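You operate a simulated robot arm through the tools that you are given. There is no shell and no other tool.

The job below is to be done with a simulated robot arm. You get a single attempt, and the scene is never put back.

## Task
Tap the floor bung home, mop the cab floor dry and fold the mat down.
Fine: mop before the mat goes down; sponge and mallet go back where they lay; fingers out from under the heel mat.

The check looks at the end state, three seconds after you hand in, the way a careful person would. Anything else that was tipped, shoved, dropped, spilled or broken makes it a failure. Flat cloth is picked up by pressing the open fingertips on it (5 to 10 N) and closing them slowly along it; thin cloth reads only 2 to 8 mm in the jaws.

## Robot
A 6-joint arm with a two-finger parallel gripper, fixed in place. Base frame: the origin is at the foot of the arm, x ahead of it, y to its left, z up. Units: cm, degrees, N and s.
With the tool pointing down near the work surface it reaches from about 18 to 76 cm from the base axis. Its first joint turns from -166.0 to 166.0 degrees. Payload 3.91 kg.
The TCP is the grasp point between the finger pads, 3 cm short of the fingertips. In the tool frame z runs along the fingers and y along their closing line. Largest opening 11 cm; finger width 2, thickness 1; the body of the gripper, 4.8 by 11.2 cm, starts 5.5 cm behind the TCP.
Orientation is that of the tool frame in the base frame, as [roll, pitch, yaw] about the fixed x, y, z axes, in that order (R = Rz(yaw) Ry(pitch) Rx(roll)). With the fingers straight down and closing along the base's y, the tool's x points along the base's -x, its y along +y and its z along -z.

## Interface
- The arm moves only by the tool play_rows. Its argument "steps" is a list of rows, each an object (a shift or turn left out is 0, a gripper value left out holds the last) with "delta_rot": the turn, a rotation vector about the base's x, y, z in units of 5 degrees (1.0 is 5 degrees), a list of three; "translation": the shift along the base's x, y, z in units of 30 mm (1.0 is 30 mm), a list of three; "jaw": the opening in per cent of the stroke, from 0 (shut) to 100 (fully open). In form: [{"delta_rot": [ax, ay, az], "translation": [x, y, z], "jaw": jaw}, ...]. A call has 1 to 20 rows; each row shifts and turns the commanded pose from where the row before left it. A call with a number of a shift or a turn outside -1 to 1 is refused whole. A row lasts 0.2 s, in which the tool goes at most 5 cm and 8.6 degrees; a call with a longer step from one row to the next is refused whole, and so is a gripper value outside its range. Where a pose cannot be reached the arm comes as near as it can. A force on the tool above 50 N (or 10 N above the force at the start of the call, whichever is more), or a blocked arm, ends the call early, and 0.2 s more pass. The fingers move at their own pace (about 4.5 cm/s each) and stop on an object; they squeeze with about 29 N. The grip force told is the motor's: it shows also when the fingers shut on nothing. Time passes only in rows, and 0.2 s behind the last, so rows that do not move let the fingers close. The reply holds the time, the measured pose of the TCP, the force on the tool along the base axes, the opening and the grip force, in the units named above and with some noise, with the torque about the TCP (base axes, N m) and any sound that the robot's microphone picked up.
- Cameras (640 x 400 px; columns grow to the right, rows downward): "scene" is fixed at [39.98, -49.88, 163.38]; the picture's right is [0.97, -0.25, 0.00], its down [-0.16, -0.60, -0.78] and it looks along [0.20, 0.76, -0.62] (base axes); focal length 280 px, centre (320, 200). "wrist" rides on the gripper at [7.1, 2.2, -10.7] in the tool frame; the picture's right is [-0.29, 0.96, 0.00], its down [-0.76, -0.23, -0.61] and it looks along [-0.58, -0.18, 0.79] (tool axes); focal length 243 px, centre (320, 200).
- snapshot(camera): a new picture of that camera. It takes no simulated time.
- move_column(by): slides the trunk up (or, below 0, down) by that many cm; the arm rides with it, the base frame stays. It gives what a move gives, with no picture.
- probe_pixels(camera, pixels): for up to 12 pixels [column, row] of the newest picture of that camera ("zoom" is the newest enlarged one), the place [x, y, z] in the base frame of the surface seen there, good to about 0.3 cm. It takes no simulated time.
- close_up(camera, box): a new picture of the part [left, top, right, bottom] of that camera's present view, enlarged. It takes no simulated time.
- sign_off(): hands the job in; it is judged then, once.

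Unless the task says otherwise, let go and move clear before handing in.

The tools are called as a command line: name --argument value ..., lists and objects as JSON in quotes. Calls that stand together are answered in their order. play_rows: Moves the arm, as the interface text tells. Its arguments: {"type":"object","properties":{"steps":{"type":"array"}},"required":["steps"]} The other tools are called the same way: move_column (by) slides the trunk up or down; snapshot (camera) takes a picture; probe_pixels (camera, pixels) gives the place of the surface under pixels of a picture; close_up (camera, box) takes an enlarged picture of a part of a camera's view; sign_off () hands the job in.

At the start:

```text
time: 0.0
tool_pos: [19.63, 25.91, 136.1]
tool_rot: [179.8, 0.1, -179.9]
ft_force: [0.5, 0.7, -0.3]
wrist_torque: [-0.01, -0.02, 0.02]
finger_gap: 10.98
gripper_force: 0.1
trunk travel left (down, up): [-52.5, 6.5]
```

scene: 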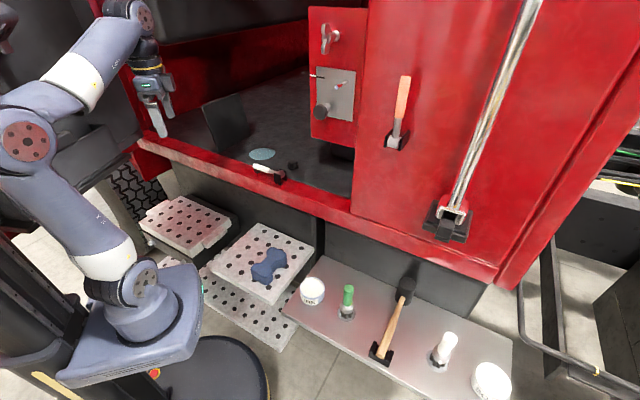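
wrist: 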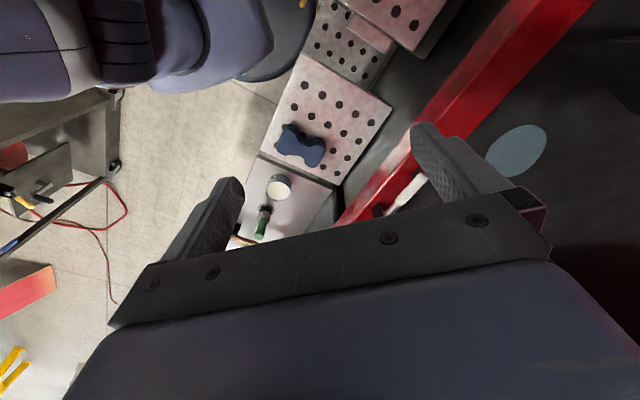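

The scene view shows the cab floor with a puddle near (262,154), a dark bung near (293,165), a standing mat near (225,120), a blue sponge at (268,265), and a mallet at (395,320). I'll zoom in on these areas before moving.

close_up --camera "scene" --box '[180, 70, 360, 200]'

close_up --camera "scene" --box '[200, 210, 360, 330]'

close_up --camera "scene" --box '[330, 260, 530, 400]'

probe_pixels --camera "scene" --pixels '[[262, 154], [293, 165], [204, 104], [240, 97], [217, 150], [251, 134], [268, 265], [395, 320], [405, 290], [381, 352], [280, 176], [260, 168]]'

```text
3.08 times, centred on (270, 135) of scene
```

zoom: 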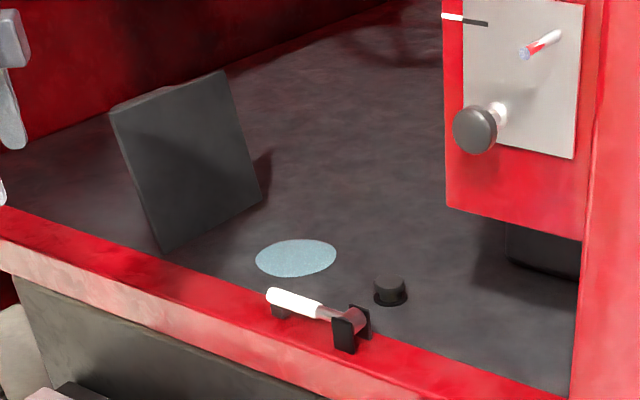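

```text
3.33 times, centred on (280, 270) of scene
```

zoom: 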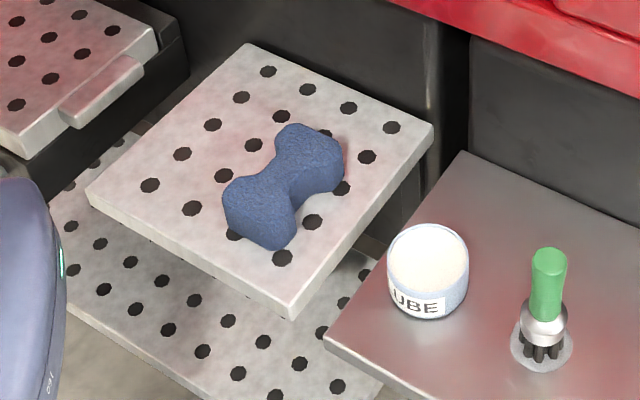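

```text
2.86 times, centred on (430, 330) of scene
```

zoom: 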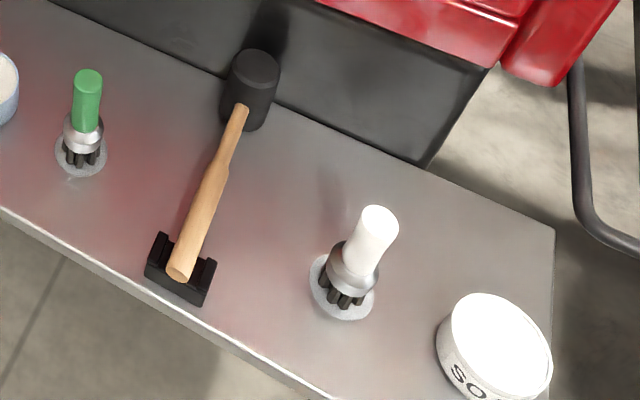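

```text
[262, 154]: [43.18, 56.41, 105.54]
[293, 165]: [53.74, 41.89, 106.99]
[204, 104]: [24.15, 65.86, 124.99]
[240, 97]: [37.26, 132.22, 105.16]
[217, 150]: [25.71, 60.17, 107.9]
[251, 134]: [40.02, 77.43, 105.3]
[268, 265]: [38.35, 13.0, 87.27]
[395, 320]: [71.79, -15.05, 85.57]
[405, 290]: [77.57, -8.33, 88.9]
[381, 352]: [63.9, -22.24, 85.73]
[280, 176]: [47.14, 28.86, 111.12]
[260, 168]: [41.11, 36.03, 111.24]
```

The zooms show the bung standing proud at zoom (390,290), the mat leaning as a slab, and the mallet standing on its head with its handle end in a cradle. I'll probe the geometry of each before planning.

close_up --camera "scene" --box '[190, 85, 320, 190]'

close_up --camera "wrist" --box '[380, 60, 640, 240]'

```text
3.81 times, centred on (255, 138) of scene
```

zoom: 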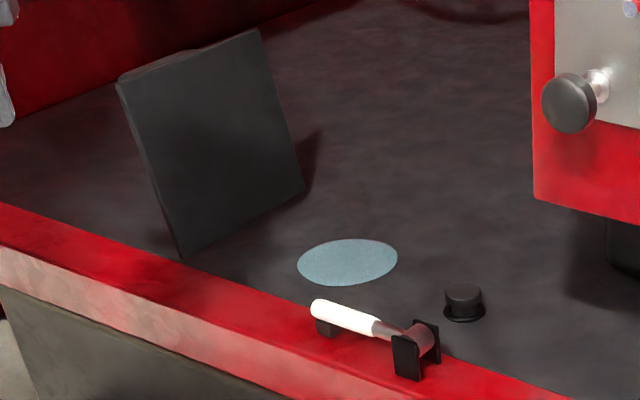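

```text
2.22 times, centred on (510, 150) of wrist
```

zoom: 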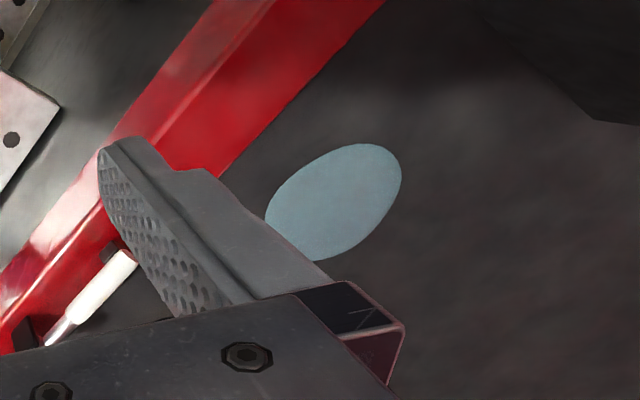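

The zooms show the mat's face, the puddle and the bung clearly. I'll retake the scene zoom and probe directly in it.

close_up --camera "scene" --box '[190, 85, 320, 190]'

probe_pixels --camera "zoom" --pixels '[[125, 92], [255, 40], [298, 188], [188, 248], [210, 140], [160, 66], [235, 38], [300, 263], [396, 260], [347, 241], [347, 284], [463, 292]]'

probe_pixels --camera "zoom" --pixels '[[463, 310], [447, 316], [482, 314], [463, 320], [322, 308], [375, 326], [410, 350], [425, 330], [328, 333], [250, 290], [235, 310], [560, 397]]'

probe_pixels --camera "zoom" --pixels '[[200, 262], [100, 240], [140, 200], [60, 180], [320, 200], [540, 380], [340, 270], [150, 330], [570, 105], [545, 190], [610, 210], [620, 260]]'

```text
3.81 times, centred on (255, 138) of scene
```

zoom: 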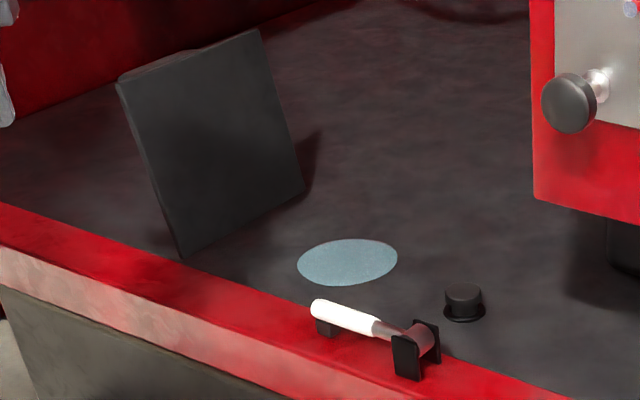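

```text
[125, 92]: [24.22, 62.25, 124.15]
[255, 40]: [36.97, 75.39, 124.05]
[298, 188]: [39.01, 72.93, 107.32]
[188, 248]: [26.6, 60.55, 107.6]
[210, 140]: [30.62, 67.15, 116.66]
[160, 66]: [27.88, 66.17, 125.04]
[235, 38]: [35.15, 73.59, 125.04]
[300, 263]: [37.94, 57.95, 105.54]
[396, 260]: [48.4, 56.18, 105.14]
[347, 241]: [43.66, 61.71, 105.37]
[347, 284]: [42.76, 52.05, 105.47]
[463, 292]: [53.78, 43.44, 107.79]
```

```text
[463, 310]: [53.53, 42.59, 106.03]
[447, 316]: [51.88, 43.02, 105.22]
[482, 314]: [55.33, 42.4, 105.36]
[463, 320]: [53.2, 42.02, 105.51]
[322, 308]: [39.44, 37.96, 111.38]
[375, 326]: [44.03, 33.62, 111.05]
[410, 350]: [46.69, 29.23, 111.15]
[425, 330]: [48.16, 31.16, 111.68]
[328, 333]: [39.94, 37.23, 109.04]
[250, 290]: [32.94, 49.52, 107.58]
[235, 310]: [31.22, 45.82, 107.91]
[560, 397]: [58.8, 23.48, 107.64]
```

```text
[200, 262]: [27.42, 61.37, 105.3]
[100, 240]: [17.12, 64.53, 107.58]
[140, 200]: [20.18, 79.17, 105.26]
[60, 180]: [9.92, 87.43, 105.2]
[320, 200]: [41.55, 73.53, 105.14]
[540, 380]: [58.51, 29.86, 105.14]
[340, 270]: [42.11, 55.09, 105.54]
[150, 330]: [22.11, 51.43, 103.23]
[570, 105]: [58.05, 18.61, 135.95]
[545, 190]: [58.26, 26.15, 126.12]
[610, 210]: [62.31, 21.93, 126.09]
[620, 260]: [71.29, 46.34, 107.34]
```

The mat hinges along its bottom edge (27,61)–(39,73) and leans back from the puddle at (43,57). The bung is at about (53.6,42.6), with its top at z≈107.8 and the floor at 105.3. Next I'll probe the mallet, the sponge and the arm's own base.

close_up --camera "scene" --box '[360, 270, 440, 370]'

probe_pixels --camera "scene" --pixels '[[140, 345], [135, 285], [110, 250], [20, 140], [130, 20], [340, 310], [420, 350], [446, 345], [491, 380], [348, 290], [313, 285], [430, 395]]'

```text
4.00 times, centred on (400, 320) of scene
```

zoom: 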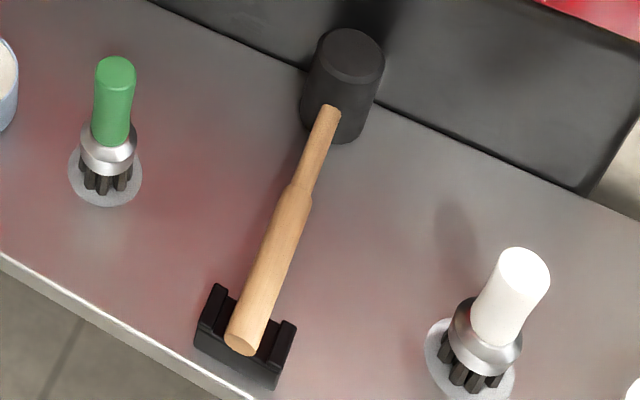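

```text
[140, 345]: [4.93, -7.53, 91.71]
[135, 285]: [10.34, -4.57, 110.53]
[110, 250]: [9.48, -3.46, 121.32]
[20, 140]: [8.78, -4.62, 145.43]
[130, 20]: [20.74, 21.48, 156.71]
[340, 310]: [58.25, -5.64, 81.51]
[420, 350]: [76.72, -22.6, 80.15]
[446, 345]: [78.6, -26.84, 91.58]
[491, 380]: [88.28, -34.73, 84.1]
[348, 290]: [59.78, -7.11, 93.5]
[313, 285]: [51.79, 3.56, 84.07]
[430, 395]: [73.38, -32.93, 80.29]
```

probe_pixels --camera "zoom" --pixels '[[350, 60], [350, 85], [340, 130], [330, 110], [318, 140], [300, 190], [280, 230], [262, 280], [240, 335], [215, 310], [285, 340], [245, 378]]'

close_up --camera "scene" --box '[230, 235, 310, 300]'

probe_pixels --camera "zoom" --pixels '[[320, 200], [230, 240], [400, 160], [290, 190], [350, 230], [280, 310], [200, 60], [360, 60], [450, 100], [470, 240], [120, 200], [300, 260]]'

```text
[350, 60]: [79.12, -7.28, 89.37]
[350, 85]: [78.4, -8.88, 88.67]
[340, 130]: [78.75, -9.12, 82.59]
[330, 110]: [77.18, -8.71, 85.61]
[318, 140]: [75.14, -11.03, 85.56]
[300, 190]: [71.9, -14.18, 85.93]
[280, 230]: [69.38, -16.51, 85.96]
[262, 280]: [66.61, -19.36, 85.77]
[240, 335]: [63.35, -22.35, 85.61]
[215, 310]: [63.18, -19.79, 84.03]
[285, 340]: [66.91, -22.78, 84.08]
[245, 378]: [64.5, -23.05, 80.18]
```

```text
6.15 times, centred on (270, 268) of scene
```

zoom: 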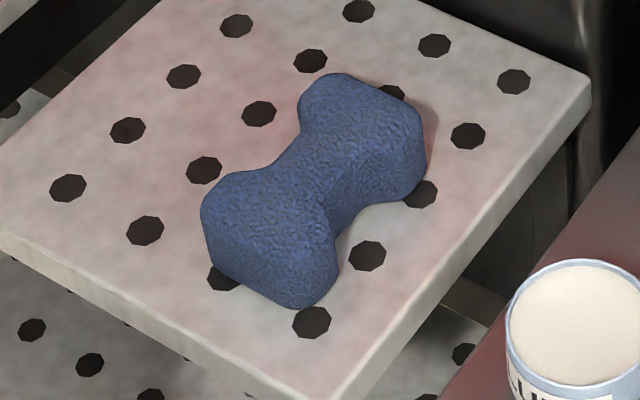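

```text
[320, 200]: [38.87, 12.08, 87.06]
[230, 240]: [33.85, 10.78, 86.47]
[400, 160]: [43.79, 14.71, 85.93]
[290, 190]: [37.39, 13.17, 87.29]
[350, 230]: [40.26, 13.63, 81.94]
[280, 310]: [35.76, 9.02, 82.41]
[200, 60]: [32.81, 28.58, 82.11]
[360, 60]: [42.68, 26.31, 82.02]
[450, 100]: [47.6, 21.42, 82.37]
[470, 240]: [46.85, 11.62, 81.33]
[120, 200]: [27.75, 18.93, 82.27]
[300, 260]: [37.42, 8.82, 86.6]
```

The mallet handle axis runs (63.3,-22.3)→(77,-9) at z≈84.7, and the head is 9 cm tall on a shelf at z 80.2. The sponge is 5 cm high, centred near (38.8,12.6), on a tread at z 82. I'll check the protrusions on the cab front so the path clears them.

probe_pixels --camera "scene" --pixels '[[397, 110], [395, 140], [446, 215], [445, 235], [330, 108], [345, 205], [400, 225], [470, 262], [370, 250], [160, 160], [150, 140], [128, 90]]'

probe_pixels --camera "scene" --pixels '[[330, 35], [312, 76], [345, 20], [350, 152], [360, 200], [180, 5], [300, 15], [200, 80], [185, 165], [152, 110], [250, 200], [215, 170]]'

```text
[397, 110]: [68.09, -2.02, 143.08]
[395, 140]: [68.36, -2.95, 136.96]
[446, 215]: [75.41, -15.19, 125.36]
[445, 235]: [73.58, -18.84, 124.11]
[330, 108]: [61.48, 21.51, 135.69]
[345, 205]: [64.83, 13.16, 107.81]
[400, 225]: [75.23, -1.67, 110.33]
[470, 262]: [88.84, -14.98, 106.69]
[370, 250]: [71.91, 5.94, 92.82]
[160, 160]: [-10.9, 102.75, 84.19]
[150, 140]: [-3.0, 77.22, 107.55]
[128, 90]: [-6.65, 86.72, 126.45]
```

```text
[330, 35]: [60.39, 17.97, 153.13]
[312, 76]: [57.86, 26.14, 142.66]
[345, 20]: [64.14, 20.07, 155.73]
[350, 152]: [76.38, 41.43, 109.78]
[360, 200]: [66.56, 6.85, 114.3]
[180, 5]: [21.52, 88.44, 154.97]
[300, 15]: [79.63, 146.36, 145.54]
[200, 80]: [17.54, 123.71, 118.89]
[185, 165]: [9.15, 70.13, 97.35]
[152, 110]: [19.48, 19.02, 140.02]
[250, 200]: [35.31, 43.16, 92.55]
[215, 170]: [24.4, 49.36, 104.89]
```

Bracket points at (75.4,-15.2,125) and (73.6,-18.8,124) hang out over the mallet. I'll zoom in on them and measure how low and how far out they come.

close_up --camera "scene" --box '[370, 60, 540, 290]'

probe_pixels --camera "scene" --pixels '[[432, 222], [440, 205], [462, 215], [448, 240], [455, 195], [470, 150], [490, 100], [436, 235], [462, 237], [432, 208], [469, 215], [455, 205]]'

```text
1.74 times, centred on (455, 175) of scene
```

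zoom: 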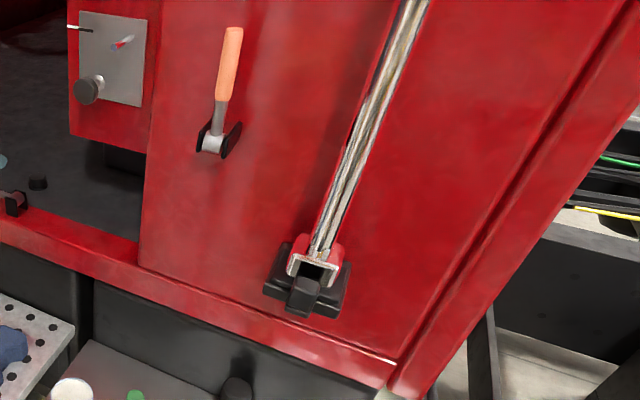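

```text
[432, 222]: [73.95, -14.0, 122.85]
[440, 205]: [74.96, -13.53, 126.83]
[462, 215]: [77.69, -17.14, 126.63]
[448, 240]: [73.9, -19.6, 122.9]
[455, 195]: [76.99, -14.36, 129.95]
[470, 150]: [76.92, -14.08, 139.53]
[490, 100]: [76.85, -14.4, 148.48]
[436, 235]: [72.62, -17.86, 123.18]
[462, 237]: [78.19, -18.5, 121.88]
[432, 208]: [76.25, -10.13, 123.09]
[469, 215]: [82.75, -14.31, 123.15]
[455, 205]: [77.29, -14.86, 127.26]
```

The bracket and rod sit at r ≥ 74.8 and z ≥ 122, so I must stay low near the mallet and pull back before lifting it. I'll swing to a safe point at about (45,-25,106) and turn the wrist 43.8° to match the handle.

play_rows --steps '[{"translation": [0.5, -1.0, -0.59], "delta_rot": [0, 0, 0.515], "jaw": 100}, {"translation": [0.5, -1.0, -0.59], "delta_rot": [0, 0, 0.515]}, {"translation": [0.5, -1.0, -0.59], "delta_rot": [0, 0, 0.515]}, {"translation": [0.5, -1.0, -0.59], "delta_rot": [0, 0, 0.515]}, {"translation": [0.5, -1.0, -0.59], "delta_rot": [0, 0, 0.515]}, {"translation": [0.5, -1.0, -0.59], "delta_rot": [0, 0, 0.515]}, {"translation": [0.5, -1.0, -0.59], "delta_rot": [0, 0, 0.515]}, {"translation": [0.5, -1.0, -0.59], "delta_rot": [0, 0, 0.515]}, {"translation": [0.5, -1.0, -0.59], "delta_rot": [0, 0, 0.515]}, {"translation": [0.5, -1.0, -0.59], "delta_rot": [0, 0, 0.515]}, {"translation": [0.5, -1.0, -0.59], "delta_rot": [0, 0, 0.515]}, {"translation": [0.5, -1.0, -0.59], "delta_rot": [0, 0, 0.515]}, {"translation": [0.5, -1.0, -0.59], "delta_rot": [0, 0, 0.515]}, {"translation": [0.5, -1.0, -0.59], "delta_rot": [0, 0, 0.515]}, {"translation": [0.5, -1.0, -0.59], "delta_rot": [0, 0, 0.515]}, {"translation": [0.5, -1.0, -0.59], "delta_rot": [0, 0, 0.515]}, {"translation": [0.5, -1.0, -0.59], "delta_rot": [0, 0, 0.515]}]'

snapshot --camera "scene"

snapshot --camera "wrist"

```text
time: 3.6
tool_pos: [45.12, -25.0, 105.98]
tool_rot: [179.9, 0.0, -136.1]
ft_force: [-0.1, 0.2, 0.5]
wrist_torque: [0.01, 0.01, 0.0]
finger_gap: 10.99
gripper_force: 0.2
trunk travel left (down, up): [-52.5, 6.5]
```

```text
taken
```

scene: 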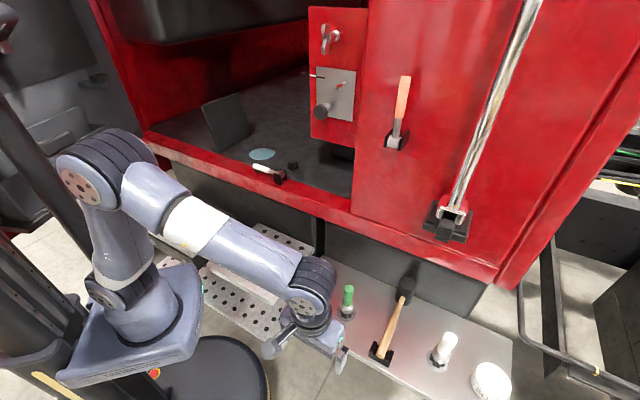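

```text
taken
```

wrist: 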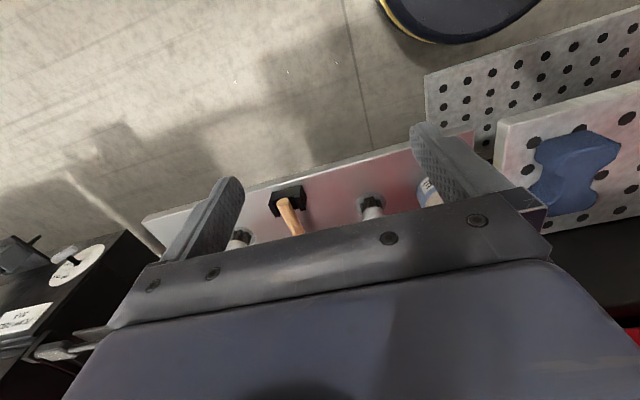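

The arm is at (45,-25,106), aligned, and the wrist view shows the handle end at (290,215) between the fingers. I'll come down and forward along the handle line, keeping the fingertips just above it.

play_rows --steps '[{"translation": [0.927, -0.1, -1.0]}, {"translation": [0.927, -0.1, -1.0]}, {"translation": [0.927, -0.1, -1.0]}, {"translation": [0.927, -0.1, -1.0]}, {"translation": [0.927, -0.1, -1.0]}, {"translation": [0.7, 0.66, 0]}, {"translation": [0.7, 0.66, 0]}, {"translation": [0.7, 0.66, 0]}, {"translation": [0.7, 0.66, 0]}]'

snapshot --camera "scene"

snapshot --camera "wrist"

```text
time: 5.6
tool_pos: [67.46, -18.63, 90.9]
tool_rot: [179.9, 0.0, -136.2]
ft_force: [0.2, 1.3, 0.8]
wrist_torque: [0.03, 0.01, 0.0]
finger_gap: 10.98
gripper_force: 0.0
trunk travel left (down, up): [-52.5, 6.5]
```

```text
taken
```

scene: 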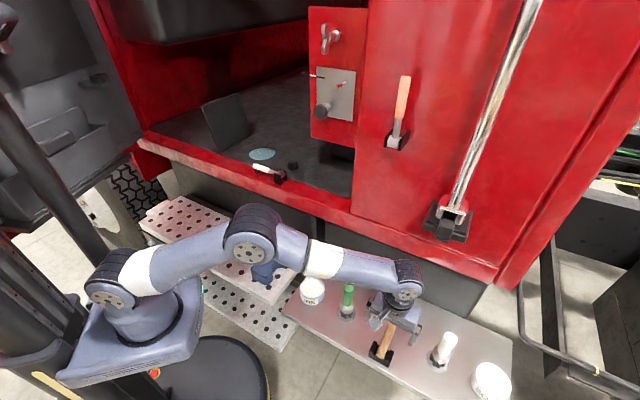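

```text
taken
```

wrist: 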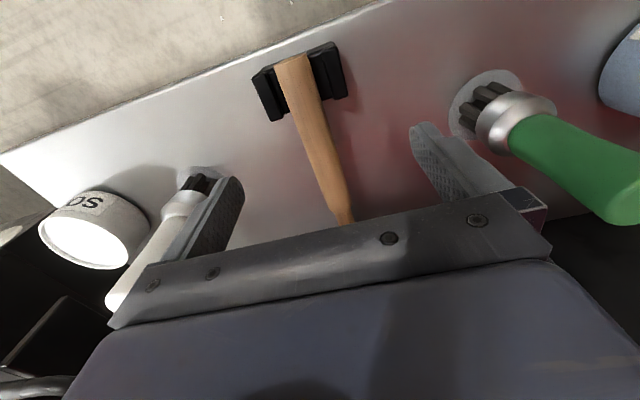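

The gripper is over the handle at (67.5,-18.6,90.9), and the elbow has dropped low. I'll check the arm's height over the tub and the brush before going further.

probe_pixels --camera "scene" --pixels '[[250, 240], [325, 258], [370, 265], [400, 270], [408, 285], [290, 245], [380, 305], [395, 325]]'

close_up --camera "scene" --box '[290, 220, 470, 380]'

```text
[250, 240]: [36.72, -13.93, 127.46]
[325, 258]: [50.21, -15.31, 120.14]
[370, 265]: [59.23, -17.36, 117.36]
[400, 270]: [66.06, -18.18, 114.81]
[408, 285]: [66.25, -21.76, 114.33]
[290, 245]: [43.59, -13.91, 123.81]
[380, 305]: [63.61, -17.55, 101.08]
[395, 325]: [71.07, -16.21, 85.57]
```

```text
2.50 times, centred on (380, 300) of scene
```

zoom: 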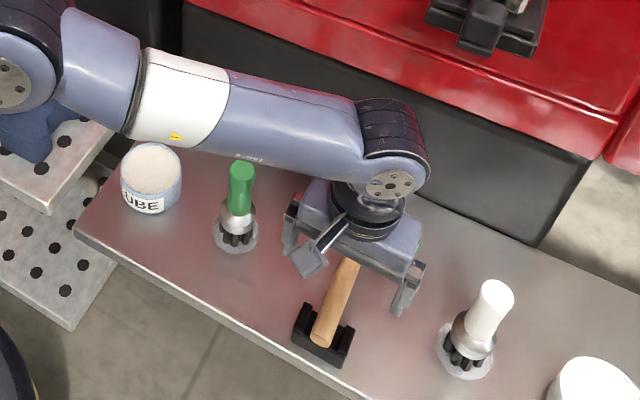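

The wrist top is at about z 117, which leaves room under the bracket. I'll slide to the grip point at the end of the thick part of the handle and come down to z≈85.2.

play_rows --steps '[{"translation": [0.69, 0.69, 0]}, {"translation": [0.69, 0.69, 0]}, {"translation": [0, 0, -0.6]}, {"translation": [0, 0, -0.6]}, {"translation": [0, 0, -0.7]}, {}]'

snapshot --camera "wrist"

close_up --camera "scene" --box '[290, 220, 470, 380]'

```text
time: 7.0
tool_pos: [71.64, -14.54, 85.16]
tool_rot: [179.9, 0.0, -136.2]
ft_force: [0.5, -0.7, 0.1]
wrist_torque: [-0.02, -0.03, -0.01]
finger_gap: 11.0
gripper_force: 0.0
trunk travel left (down, up): [-52.5, 6.5]
```

```text
taken
```

wrist: 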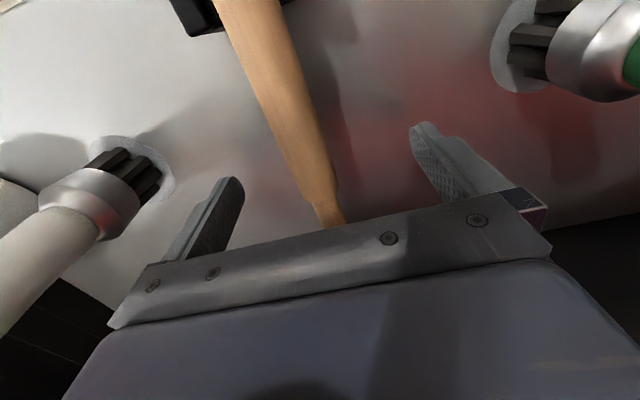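

```text
2.50 times, centred on (380, 300) of scene
```

zoom: 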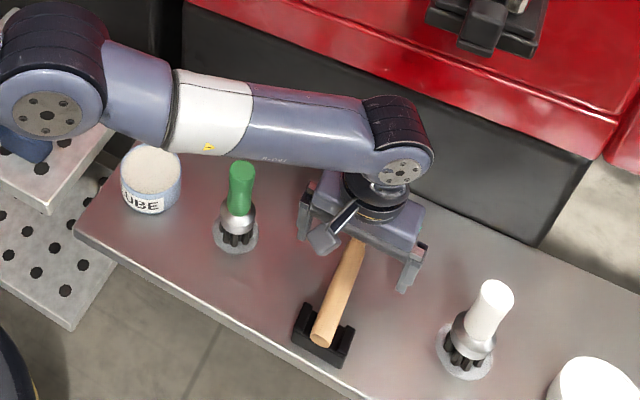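

In the wrist view the TCP projects to (319,188), right at the taper at (330,190). I'll back off 1.2 cm so the pads sit on the thick part, then close.

play_rows --steps '[{"translation": [-0.29, -0.28, 0]}, {}, {"jaw": 0}, {}, {}, {}, {}, {}, {}, {}]'

snapshot --camera "wrist"

```text
time: 9.2
tool_pos: [70.57, -15.28, 85.17]
tool_rot: [180.0, 0.0, -136.2]
ft_force: [0.5, -0.8, 1.3]
wrist_torque: [0.0, 0.0, 0.04]
finger_gap: 2.5
gripper_force: 29.2
trunk travel left (down, up): [-52.5, 6.5]
```

```text
taken
```

wrist: 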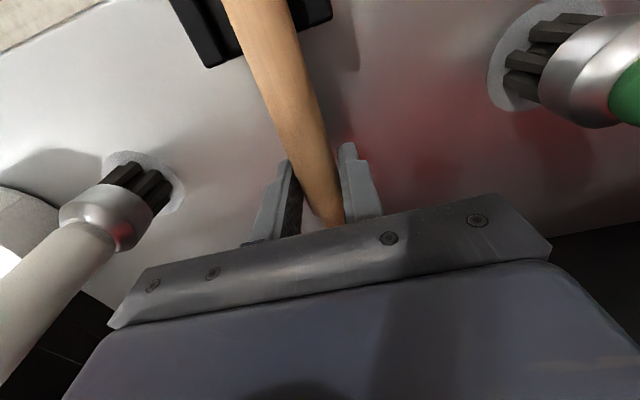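

The grip holds at a 2.5 cm gap and 29 N. I'll lift slowly by about 2 cm and check for droop.

play_rows --steps '[{"translation": [0, 0, 0.15]}, {"translation": [0, 0, 0.2]}, {"translation": [0, 0, 0.3]}, {}]'

close_up --camera "scene" --box '[340, 230, 460, 370]'

snapshot --camera "wrist"

```text
time: 10.2
tool_pos: [70.71, -15.27, 87.32]
tool_rot: [179.9, -0.1, -136.1]
ft_force: [0.1, -0.6, -4.8]
wrist_torque: [-0.24, 0.25, 0.01]
finger_gap: 2.49
gripper_force: 29.2
trunk travel left (down, up): [-52.5, 6.5]
```

```text
2.86 times, centred on (400, 300) of scene
```

zoom: 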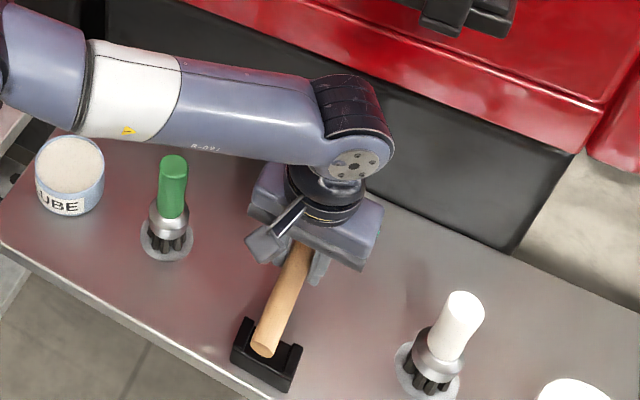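

```text
taken
```

wrist: 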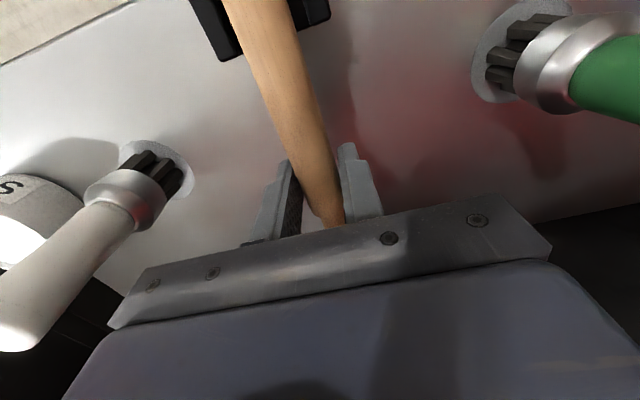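

The mallet is in hand (4.8 N, 0.35 Nm) with no droop. I'll draw it back along its own line while rising, then pull in toward the base.

play_rows --steps '[{"translation": [-0.35, -0.335, 0.1]}, {"translation": [-0.7, -0.67, 0.2]}, {"translation": [-0.7, -0.67, 0.2]}, {"translation": [-0.7, -0.67, 0.2]}, {"translation": [-0.35, -0.335, 0.3]}, {"translation": [-0.5, -0.2, 0.6]}, {"translation": [-0.5, -0.2, 0.9]}, {"translation": [-0.5, -0.2, 0.9]}, {"translation": [-0.5, -0.2, 0.9]}, {"translation": [-0.8, 0.1, 0.5]}, {"translation": [-0.8, 0.1, 0.3]}, {"translation": [-0.8, 0.1, 0.3]}, {"translation": [-0.8, 0.1, 0.3]}, {"translation": [-0.8, 0.1, 0.3]}, {"translation": [-0.8, 0.1, 0.3]}, {"translation": [-0.8, 0.1, 0.3]}, {}]'

snapshot --camera "scene"

snapshot --camera "wrist"

```text
time: 13.8
tool_pos: [39.57, -23.65, 107.07]
tool_rot: [179.9, 0.1, -136.2]
ft_force: [0.3, -0.2, -4.6]
wrist_torque: [-0.22, 0.23, 0.02]
finger_gap: 2.5
gripper_force: 28.7
trunk travel left (down, up): [-52.5, 6.5]
```

```text
taken
```

scene: 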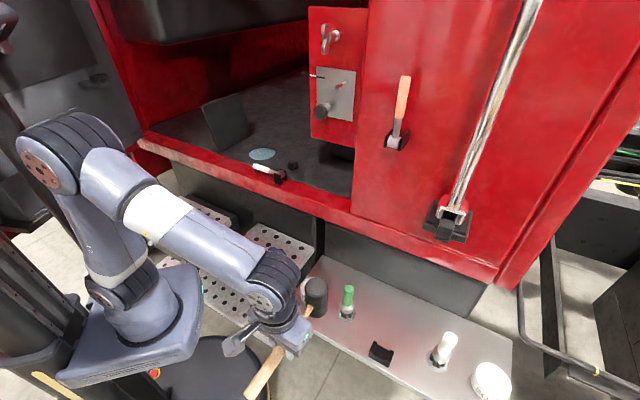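

```text
taken
```

wrist: 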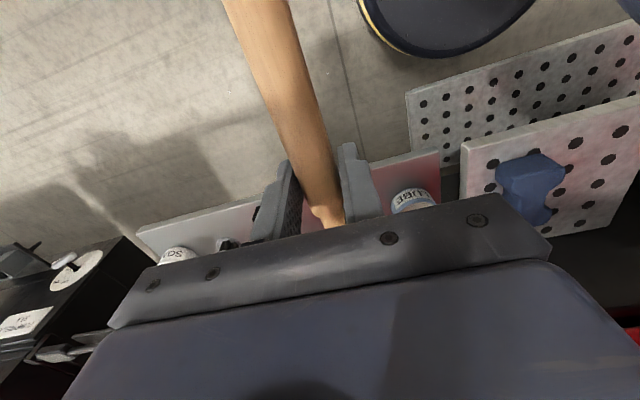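

The mallet is clear at (39.6,-23.7,107). I'll raise and swing it toward the cab, turning the handle as it goes.

play_rows --steps '[{"translation": [-0.246, 0.99, 0.44], "delta_rot": [0, 0, -0.674]}, {"translation": [-0.246, 0.99, 0.44], "delta_rot": [0, 0, -0.674]}, {"translation": [-0.246, 0.99, 0.44], "delta_rot": [0, 0, -0.674]}, {"translation": [-0.246, 0.99, 0.44], "delta_rot": [0, 0, -0.674]}, {"translation": [-0.246, 0.99, 0.44], "delta_rot": [0, 0, -0.674]}, {"translation": [-0.246, 0.99, 0.44], "delta_rot": [0, 0, -0.674]}, {"translation": [-0.246, 0.99, 0.44], "delta_rot": [0, 0, -0.674]}, {"translation": [-0.246, 0.99, 0.44], "delta_rot": [0, 0, -0.674]}, {"translation": [-0.246, 0.99, 0.44], "delta_rot": [0, 0, -0.674]}, {"translation": [-0.246, 0.99, 0.44], "delta_rot": [0, 0, -0.674]}, {"translation": [-0.246, 0.99, 0.44], "delta_rot": [0, 0, -0.674]}, {"translation": [-0.246, 0.99, 0.44], "delta_rot": [0, 0, -0.674]}, {"translation": [-0.246, 0.99, 0.44], "delta_rot": [0, 0, -0.674]}, {}]'

snapshot --camera "scene"

```text
time: 16.8
tool_pos: [29.99, 15.01, 124.14]
tool_rot: [180.0, -0.1, -180.0]
ft_force: [1.6, 0.8, -3.9]
wrist_torque: [-0.04, 0.33, 0.02]
finger_gap: 2.46
gripper_force: 28.7
trunk travel left (down, up): [-52.5, 6.5]
```

```text
taken
```

scene: 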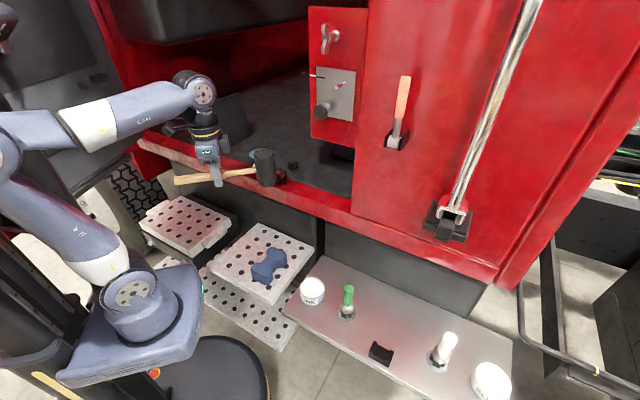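

The mallet is at (30,15,124) with the handle along +x and the head near pixel (264,165). I'll continue into the cab, turning the handle to lie parallel to the sill.

play_rows --steps '[{"translation": [0.417, 0.99, -0.0], "delta_rot": [0, 0, -0.717]}, {"translation": [0.417, 0.99, -0.0], "delta_rot": [0, 0, -0.717]}, {"translation": [0.417, 0.99, -0.0], "delta_rot": [0, 0, -0.717]}, {"translation": [0.417, 0.99, -0.0], "delta_rot": [0, 0, -0.717]}, {"translation": [0.417, 0.99, -0.0], "delta_rot": [0, 0, -0.717]}, {"translation": [0.417, 0.99, -0.0], "delta_rot": [0, 0, -0.717]}, {"translation": [0.417, 0.99, -0.0], "delta_rot": [0, 0, -0.717]}, {"translation": [0.417, 0.99, -0.0], "delta_rot": [0, 0, -0.717]}, {"translation": [0.417, 0.99, -0.0], "delta_rot": [0, 0, -0.717]}, {"translation": [0.417, 0.99, -0.0], "delta_rot": [0, 0, -0.717]}, {"translation": [0.417, 0.99, -0.0], "delta_rot": [0, 0, -0.717]}, {"translation": [0.417, 0.99, -0.0], "delta_rot": [0, 0, -0.717]}, {}]'

snapshot --camera "scene"

close_up --camera "scene" --box '[190, 60, 350, 190]'

snapshot --camera "wrist"

```text
time: 19.6
tool_pos: [44.31, 49.3, 120.59]
tool_rot: [178.5, 0.0, 137.0]
ft_force: [0.3, 0.5, -5.3]
wrist_torque: [0.2, 0.27, -0.03]
finger_gap: 2.49
gripper_force: 29.1
out of reach, approached as far as the arm can: row 11, 12
trunk travel left (down, up): [-52.5, 6.5]
```

```text
taken
```

scene: 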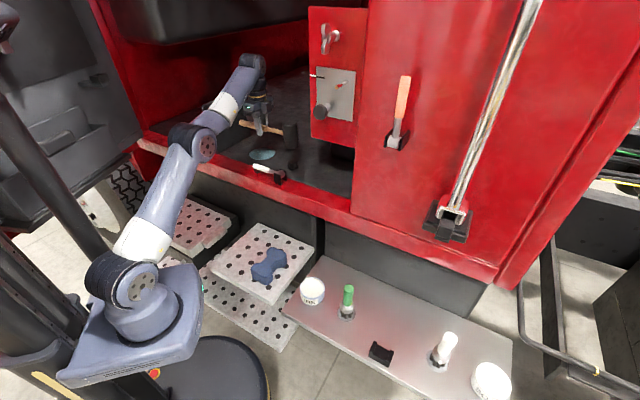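

```text
3.08 times, centred on (270, 125) of scene
```

zoom: 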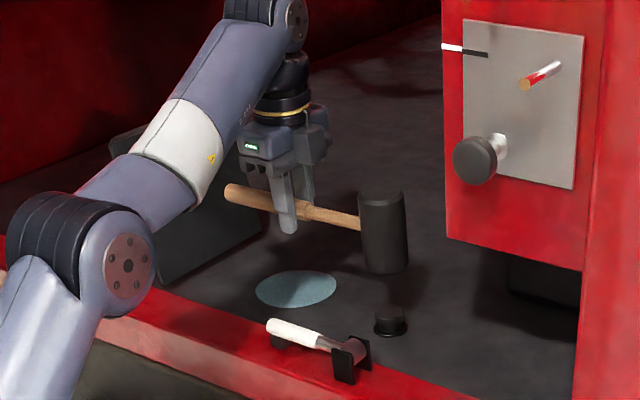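

```text
taken
```

wrist: 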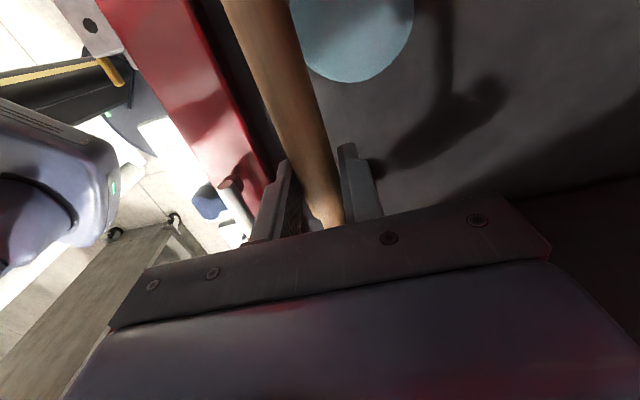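

The arm ran out of reach at this height and stopped at (44.3,49.3,120.6). I'll measure where the head is, then come down a little and raise the trunk, since a lower tool relative to the shoulder reaches further.

close_up --camera "scene" --box '[240, 100, 320, 180]'

probe_pixels --camera "zoom" --pixels '[[432, 168], [405, 170], [460, 170], [435, 220], [435, 265], [250, 165], [300, 180], [350, 200], [442, 330], [442, 345], [420, 345], [465, 345]]'

probe_pixels --camera "scene" --pixels '[[250, 62], [245, 75], [262, 70], [220, 35], [280, 25], [150, 35], [270, 40]]'

```text
5.00 times, centred on (280, 140) of scene
```

zoom: 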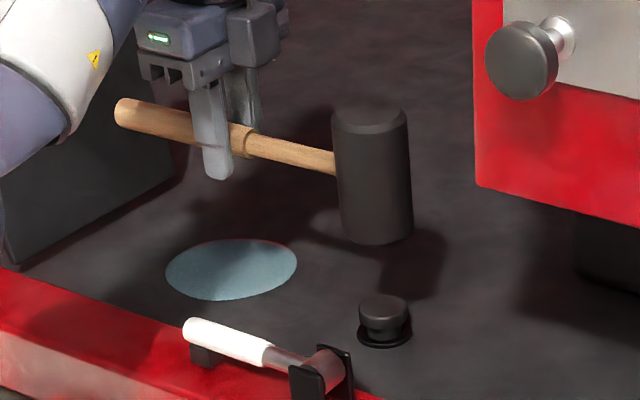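

```text
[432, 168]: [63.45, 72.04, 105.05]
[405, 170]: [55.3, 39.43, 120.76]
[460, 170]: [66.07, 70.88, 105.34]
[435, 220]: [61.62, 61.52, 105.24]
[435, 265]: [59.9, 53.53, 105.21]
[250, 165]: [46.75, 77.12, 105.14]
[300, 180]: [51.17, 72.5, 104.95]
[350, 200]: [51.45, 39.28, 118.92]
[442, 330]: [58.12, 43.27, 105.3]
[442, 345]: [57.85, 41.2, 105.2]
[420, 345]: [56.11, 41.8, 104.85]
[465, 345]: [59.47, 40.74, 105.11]
```

```text
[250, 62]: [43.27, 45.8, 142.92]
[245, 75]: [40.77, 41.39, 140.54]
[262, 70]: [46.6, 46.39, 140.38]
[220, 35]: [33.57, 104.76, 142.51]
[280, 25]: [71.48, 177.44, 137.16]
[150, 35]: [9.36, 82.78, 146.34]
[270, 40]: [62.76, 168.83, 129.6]
```

I'll probe the head and bung at the right pixels in this zoom.

probe_pixels --camera "zoom" --pixels '[[370, 120], [345, 122], [395, 125], [373, 160], [376, 230], [325, 160], [150, 112], [225, 135], [382, 306], [382, 325], [382, 343], [403, 335]]'

```text
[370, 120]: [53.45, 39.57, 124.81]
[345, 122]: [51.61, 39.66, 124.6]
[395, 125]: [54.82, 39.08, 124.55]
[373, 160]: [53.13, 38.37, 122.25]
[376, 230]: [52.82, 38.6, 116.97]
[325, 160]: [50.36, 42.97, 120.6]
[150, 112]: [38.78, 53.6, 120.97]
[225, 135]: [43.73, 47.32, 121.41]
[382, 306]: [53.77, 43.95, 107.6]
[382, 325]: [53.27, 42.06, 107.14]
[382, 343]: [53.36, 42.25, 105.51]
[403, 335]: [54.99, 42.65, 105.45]
```

The head is at about (53.2,41.1) and the bung centre at about (53.65,43.3), top z≈107.7, so the TCP must go to about (45,51.3). I'll raise the trunk 6 cm to gain reach.

move_column --by 6

snapshot --camera "scene"

```text
time: 20.6
tool_pos: [44.17, 49.2, 126.66]
tool_rot: [178.4, -0.1, 137.0]
ft_force: [0.0, 0.5, -4.6]
wrist_torque: [0.27, 0.24, 0.02]
finger_gap: 2.49
gripper_force: 28.7
trunk travel left (down, up): [-58.5, 0.5]
```

```text
taken
```

scene: 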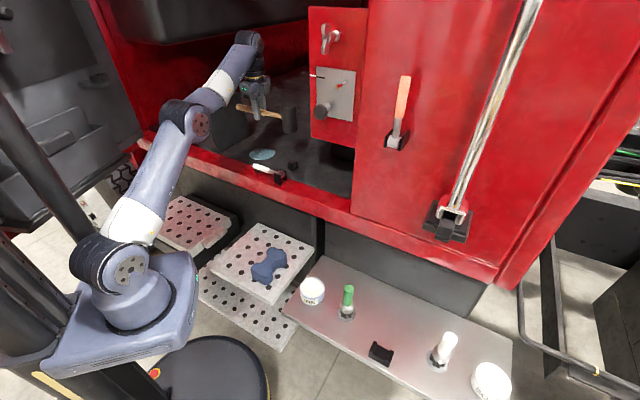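

I'll come down 9 cm now and see where the pose settles.

play_rows --steps '[{"translation": [0, 0, -0.8]}, {"translation": [0, 0, -0.8]}, {"translation": [0, 0, -0.8]}, {"translation": [0, 0, -0.6]}, {}]'

```text
time: 21.8
tool_pos: [44.16, 49.25, 117.73]
tool_rot: [178.4, -0.1, 137.1]
ft_force: [-0.1, -0.5, -4.6]
wrist_torque: [0.2, 0.23, 0.02]
finger_gap: 2.51
gripper_force: 29.2
trunk travel left (down, up): [-58.5, 0.5]
```

The command re-anchored to the actual pose. I'll square up the 1.6° tilt and shift over the bung.

play_rows --steps '[{"translation": [0.14, 0.34, 0], "delta_rot": [-0.117, 0.109, 0]}, {"translation": [0.14, 0.34, 0], "delta_rot": [-0.117, 0.109, 0]}, {"translation": [0, 0, -0.4]}, {}]'

close_up --camera "scene" --box '[240, 100, 320, 180]'

probe_pixels --camera "zoom" --pixels '[[385, 306], [385, 325], [385, 340], [385, 150], [385, 170], [385, 200], [385, 230], [360, 150], [410, 150], [385, 260]]'

```text
time: 22.8
tool_pos: [44.93, 51.17, 116.48]
tool_rot: [-180.0, -0.2, 137.1]
ft_force: [-0.2, 0.2, -4.0]
wrist_torque: [0.23, 0.23, -0.01]
finger_gap: 2.48
gripper_force: 28.7
trunk travel left (down, up): [-58.5, 0.5]
```

```text
5.00 times, centred on (280, 140) of scene
```

zoom: 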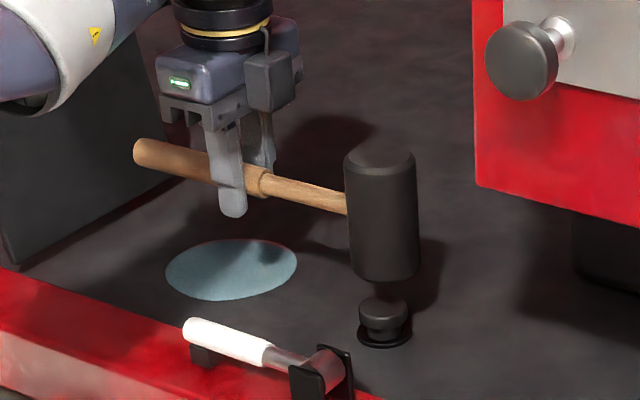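

```text
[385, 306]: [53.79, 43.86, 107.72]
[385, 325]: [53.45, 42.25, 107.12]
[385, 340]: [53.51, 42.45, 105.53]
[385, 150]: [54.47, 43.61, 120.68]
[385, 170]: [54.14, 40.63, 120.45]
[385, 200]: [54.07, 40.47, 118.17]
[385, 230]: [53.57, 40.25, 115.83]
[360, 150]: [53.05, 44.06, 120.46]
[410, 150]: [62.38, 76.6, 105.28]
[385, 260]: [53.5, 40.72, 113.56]
```

The head axis is now at about (54.1,43.2), over the bung at (53.65,43.3), with roughly 3.7 cm of gap. I'll nudge -0.3 in x and give a first moderate tap with a rebound.

play_rows --steps '[{"translation": [-0.1, 0.03, 0]}, {"translation": [0, 0, -0.5]}, {"translation": [0, 0, -0.8]}, {"translation": [0, 0, -0.3]}, {"translation": [0, 0, 0.7]}, {"translation": [0, 0, 0.8]}, {}]'

close_up --camera "scene" --box '[240, 100, 320, 180]'

```text
time: 24.4
tool_pos: [44.85, 51.36, 116.09]
tool_rot: [-179.9, -0.1, 137.1]
ft_force: [-0.8, -0.3, -4.3]
wrist_torque: [0.23, 0.2, 0.02]
finger_gap: 2.5
gripper_force: 28.9
trunk travel left (down, up): [-58.5, 0.5]
```

```text
5.00 times, centred on (280, 140) of scene
```

zoom: 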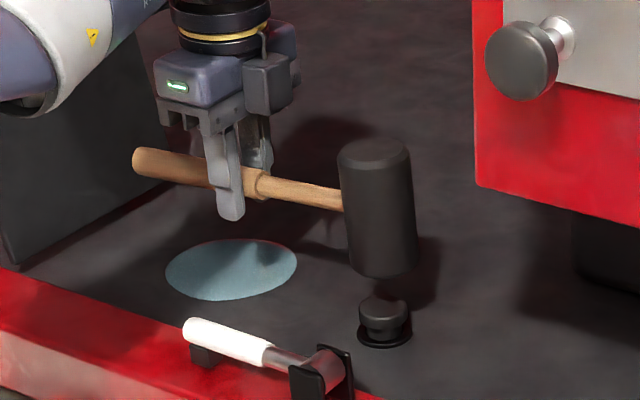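

The head has tipped up slightly in the grip after contact, and the bung looks little changed. I'll measure both before tapping again.

close_up --camera "scene" --box '[270, 140, 310, 180]'

probe_pixels --camera "zoom" --pixels '[[325, 215], [320, 225], [330, 240], [325, 260], [325, 275], [290, 280], [360, 275], [325, 290], [300, 225], [350, 220]]'

snapshot --camera "wrist"

```text
10.00 times, centred on (290, 160) of scene
```

zoom: 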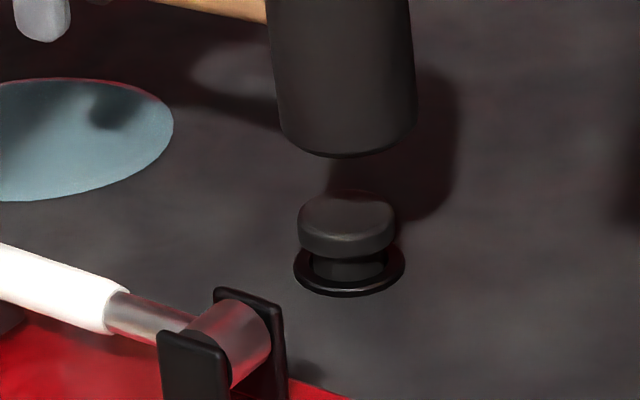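

```text
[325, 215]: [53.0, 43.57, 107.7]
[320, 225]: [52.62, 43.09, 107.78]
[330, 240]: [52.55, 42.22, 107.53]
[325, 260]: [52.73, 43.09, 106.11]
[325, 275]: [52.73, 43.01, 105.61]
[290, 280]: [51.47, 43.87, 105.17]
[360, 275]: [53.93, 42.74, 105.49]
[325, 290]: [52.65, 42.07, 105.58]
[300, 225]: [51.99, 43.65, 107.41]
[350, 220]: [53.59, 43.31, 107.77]
```

```text
taken
```

wrist: 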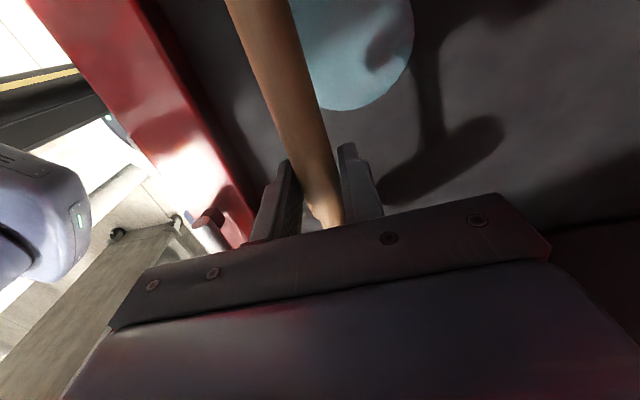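

The bung still stands at z≈107.75 because contact came at the slow end of the stroke. I'll wind up with a wrist flick and strike with real speed, reversing right after contact.

play_rows --steps '[{"translation": [-0.05, 0, 0.5], "delta_rot": [-0.93, -1.0, 0]}, {"translation": [0, 0, 0.5], "delta_rot": [-0.93, -1.0, 0]}, {"translation": [0, 0, 0.53], "delta_rot": [-0.93, -1.0, 0]}, {}, {"translation": [0, 0, -1.0], "delta_rot": [0.93, 1.0, 0]}, {"translation": [0, 0, -1.0], "delta_rot": [0.93, 1.0, 0]}, {"translation": [0, 0, -1.0], "delta_rot": [0.93, 1.0, 0]}, {"translation": [0, 0, 1.0]}, {"translation": [0, 0, 0.5]}, {}]'

close_up --camera "scene" --box '[240, 100, 320, 180]'

close_up --camera "scene" --box '[270, 140, 310, 180]'

probe_pixels --camera "zoom" --pixels '[[345, 215], [345, 225], [345, 240], [345, 260], [345, 275]]'

```text
time: 26.6
tool_pos: [43.75, 50.6, 116.68]
tool_rot: [180.0, -0.2, 137.1]
ft_force: [0.7, -0.6, -4.5]
wrist_torque: [0.21, 0.24, 0.0]
finger_gap: 2.5
gripper_force: 28.8
out of reach, approached as far as the arm can: row 3
trunk travel left (down, up): [-58.5, 0.5]
```

```text
5.00 times, centred on (280, 140) of scene
```

zoom: 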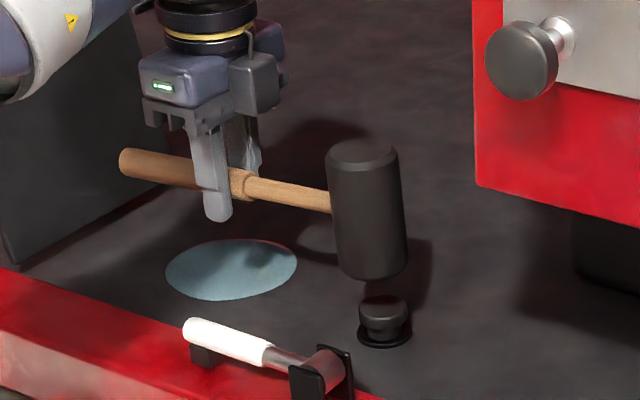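

```text
10.00 times, centred on (290, 160) of scene
```

zoom: 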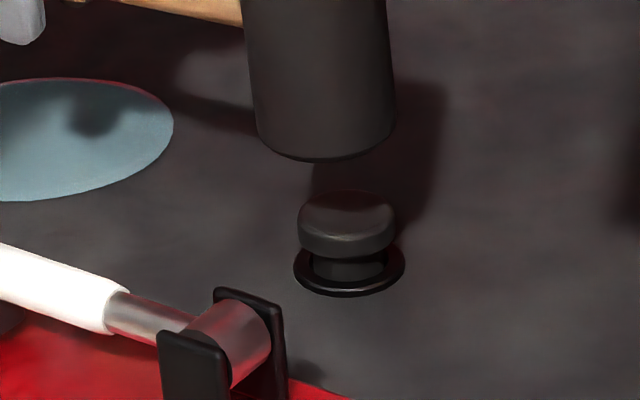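

```text
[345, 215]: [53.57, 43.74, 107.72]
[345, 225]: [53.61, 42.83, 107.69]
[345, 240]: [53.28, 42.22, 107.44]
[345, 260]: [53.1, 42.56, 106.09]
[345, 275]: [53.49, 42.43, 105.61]
```

The wind-up hit the reach limit and the stroke fell short and off to one side. I'll turn the handle 23° so the grip sits closer to the base (about r 64) with the head still over the bung.

play_rows --steps '[{"translation": [-0.08, -0.22, 0.1], "delta_rot": [0, 0, 0.92]}, {"translation": [-0.08, -0.22, 0.1], "delta_rot": [0, 0, 0.92]}, {"translation": [-0.08, -0.22, 0.1], "delta_rot": [0, 0, 0.92]}, {"translation": [-0.08, -0.22, 0.1], "delta_rot": [0, 0, 0.92]}, {"translation": [-0.07, -0.22, 0.0], "delta_rot": [0, 0, 0.92]}, {}]'

close_up --camera "scene" --box '[240, 100, 320, 180]'

```text
time: 28.0
tool_pos: [42.56, 47.3, 117.75]
tool_rot: [-179.9, -0.1, 160.0]
ft_force: [-0.7, 0.5, -4.7]
wrist_torque: [0.08, 0.31, 0.01]
finger_gap: 2.51
gripper_force: 28.7
trunk travel left (down, up): [-58.5, 0.5]
```

```text
5.00 times, centred on (280, 140) of scene
```

zoom: 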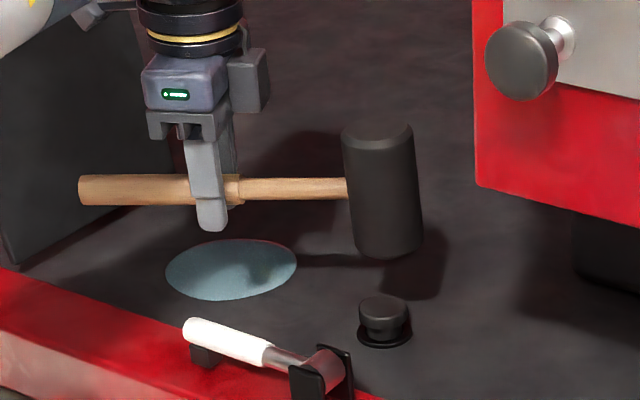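

probe_pixels --camera "zoom" --pixels '[[90, 190], [130, 190], [175, 190], [260, 190], [300, 190], [335, 190], [378, 138], [355, 140], [400, 140], [385, 190], [385, 235], [390, 252]]'

```text
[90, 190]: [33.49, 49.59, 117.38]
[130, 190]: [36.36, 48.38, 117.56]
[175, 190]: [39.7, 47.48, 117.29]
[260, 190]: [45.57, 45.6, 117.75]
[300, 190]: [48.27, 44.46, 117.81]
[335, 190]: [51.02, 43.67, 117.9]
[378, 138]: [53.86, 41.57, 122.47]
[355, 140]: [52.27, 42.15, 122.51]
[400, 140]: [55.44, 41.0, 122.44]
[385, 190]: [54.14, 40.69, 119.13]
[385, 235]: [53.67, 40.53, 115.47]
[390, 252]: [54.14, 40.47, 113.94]
```

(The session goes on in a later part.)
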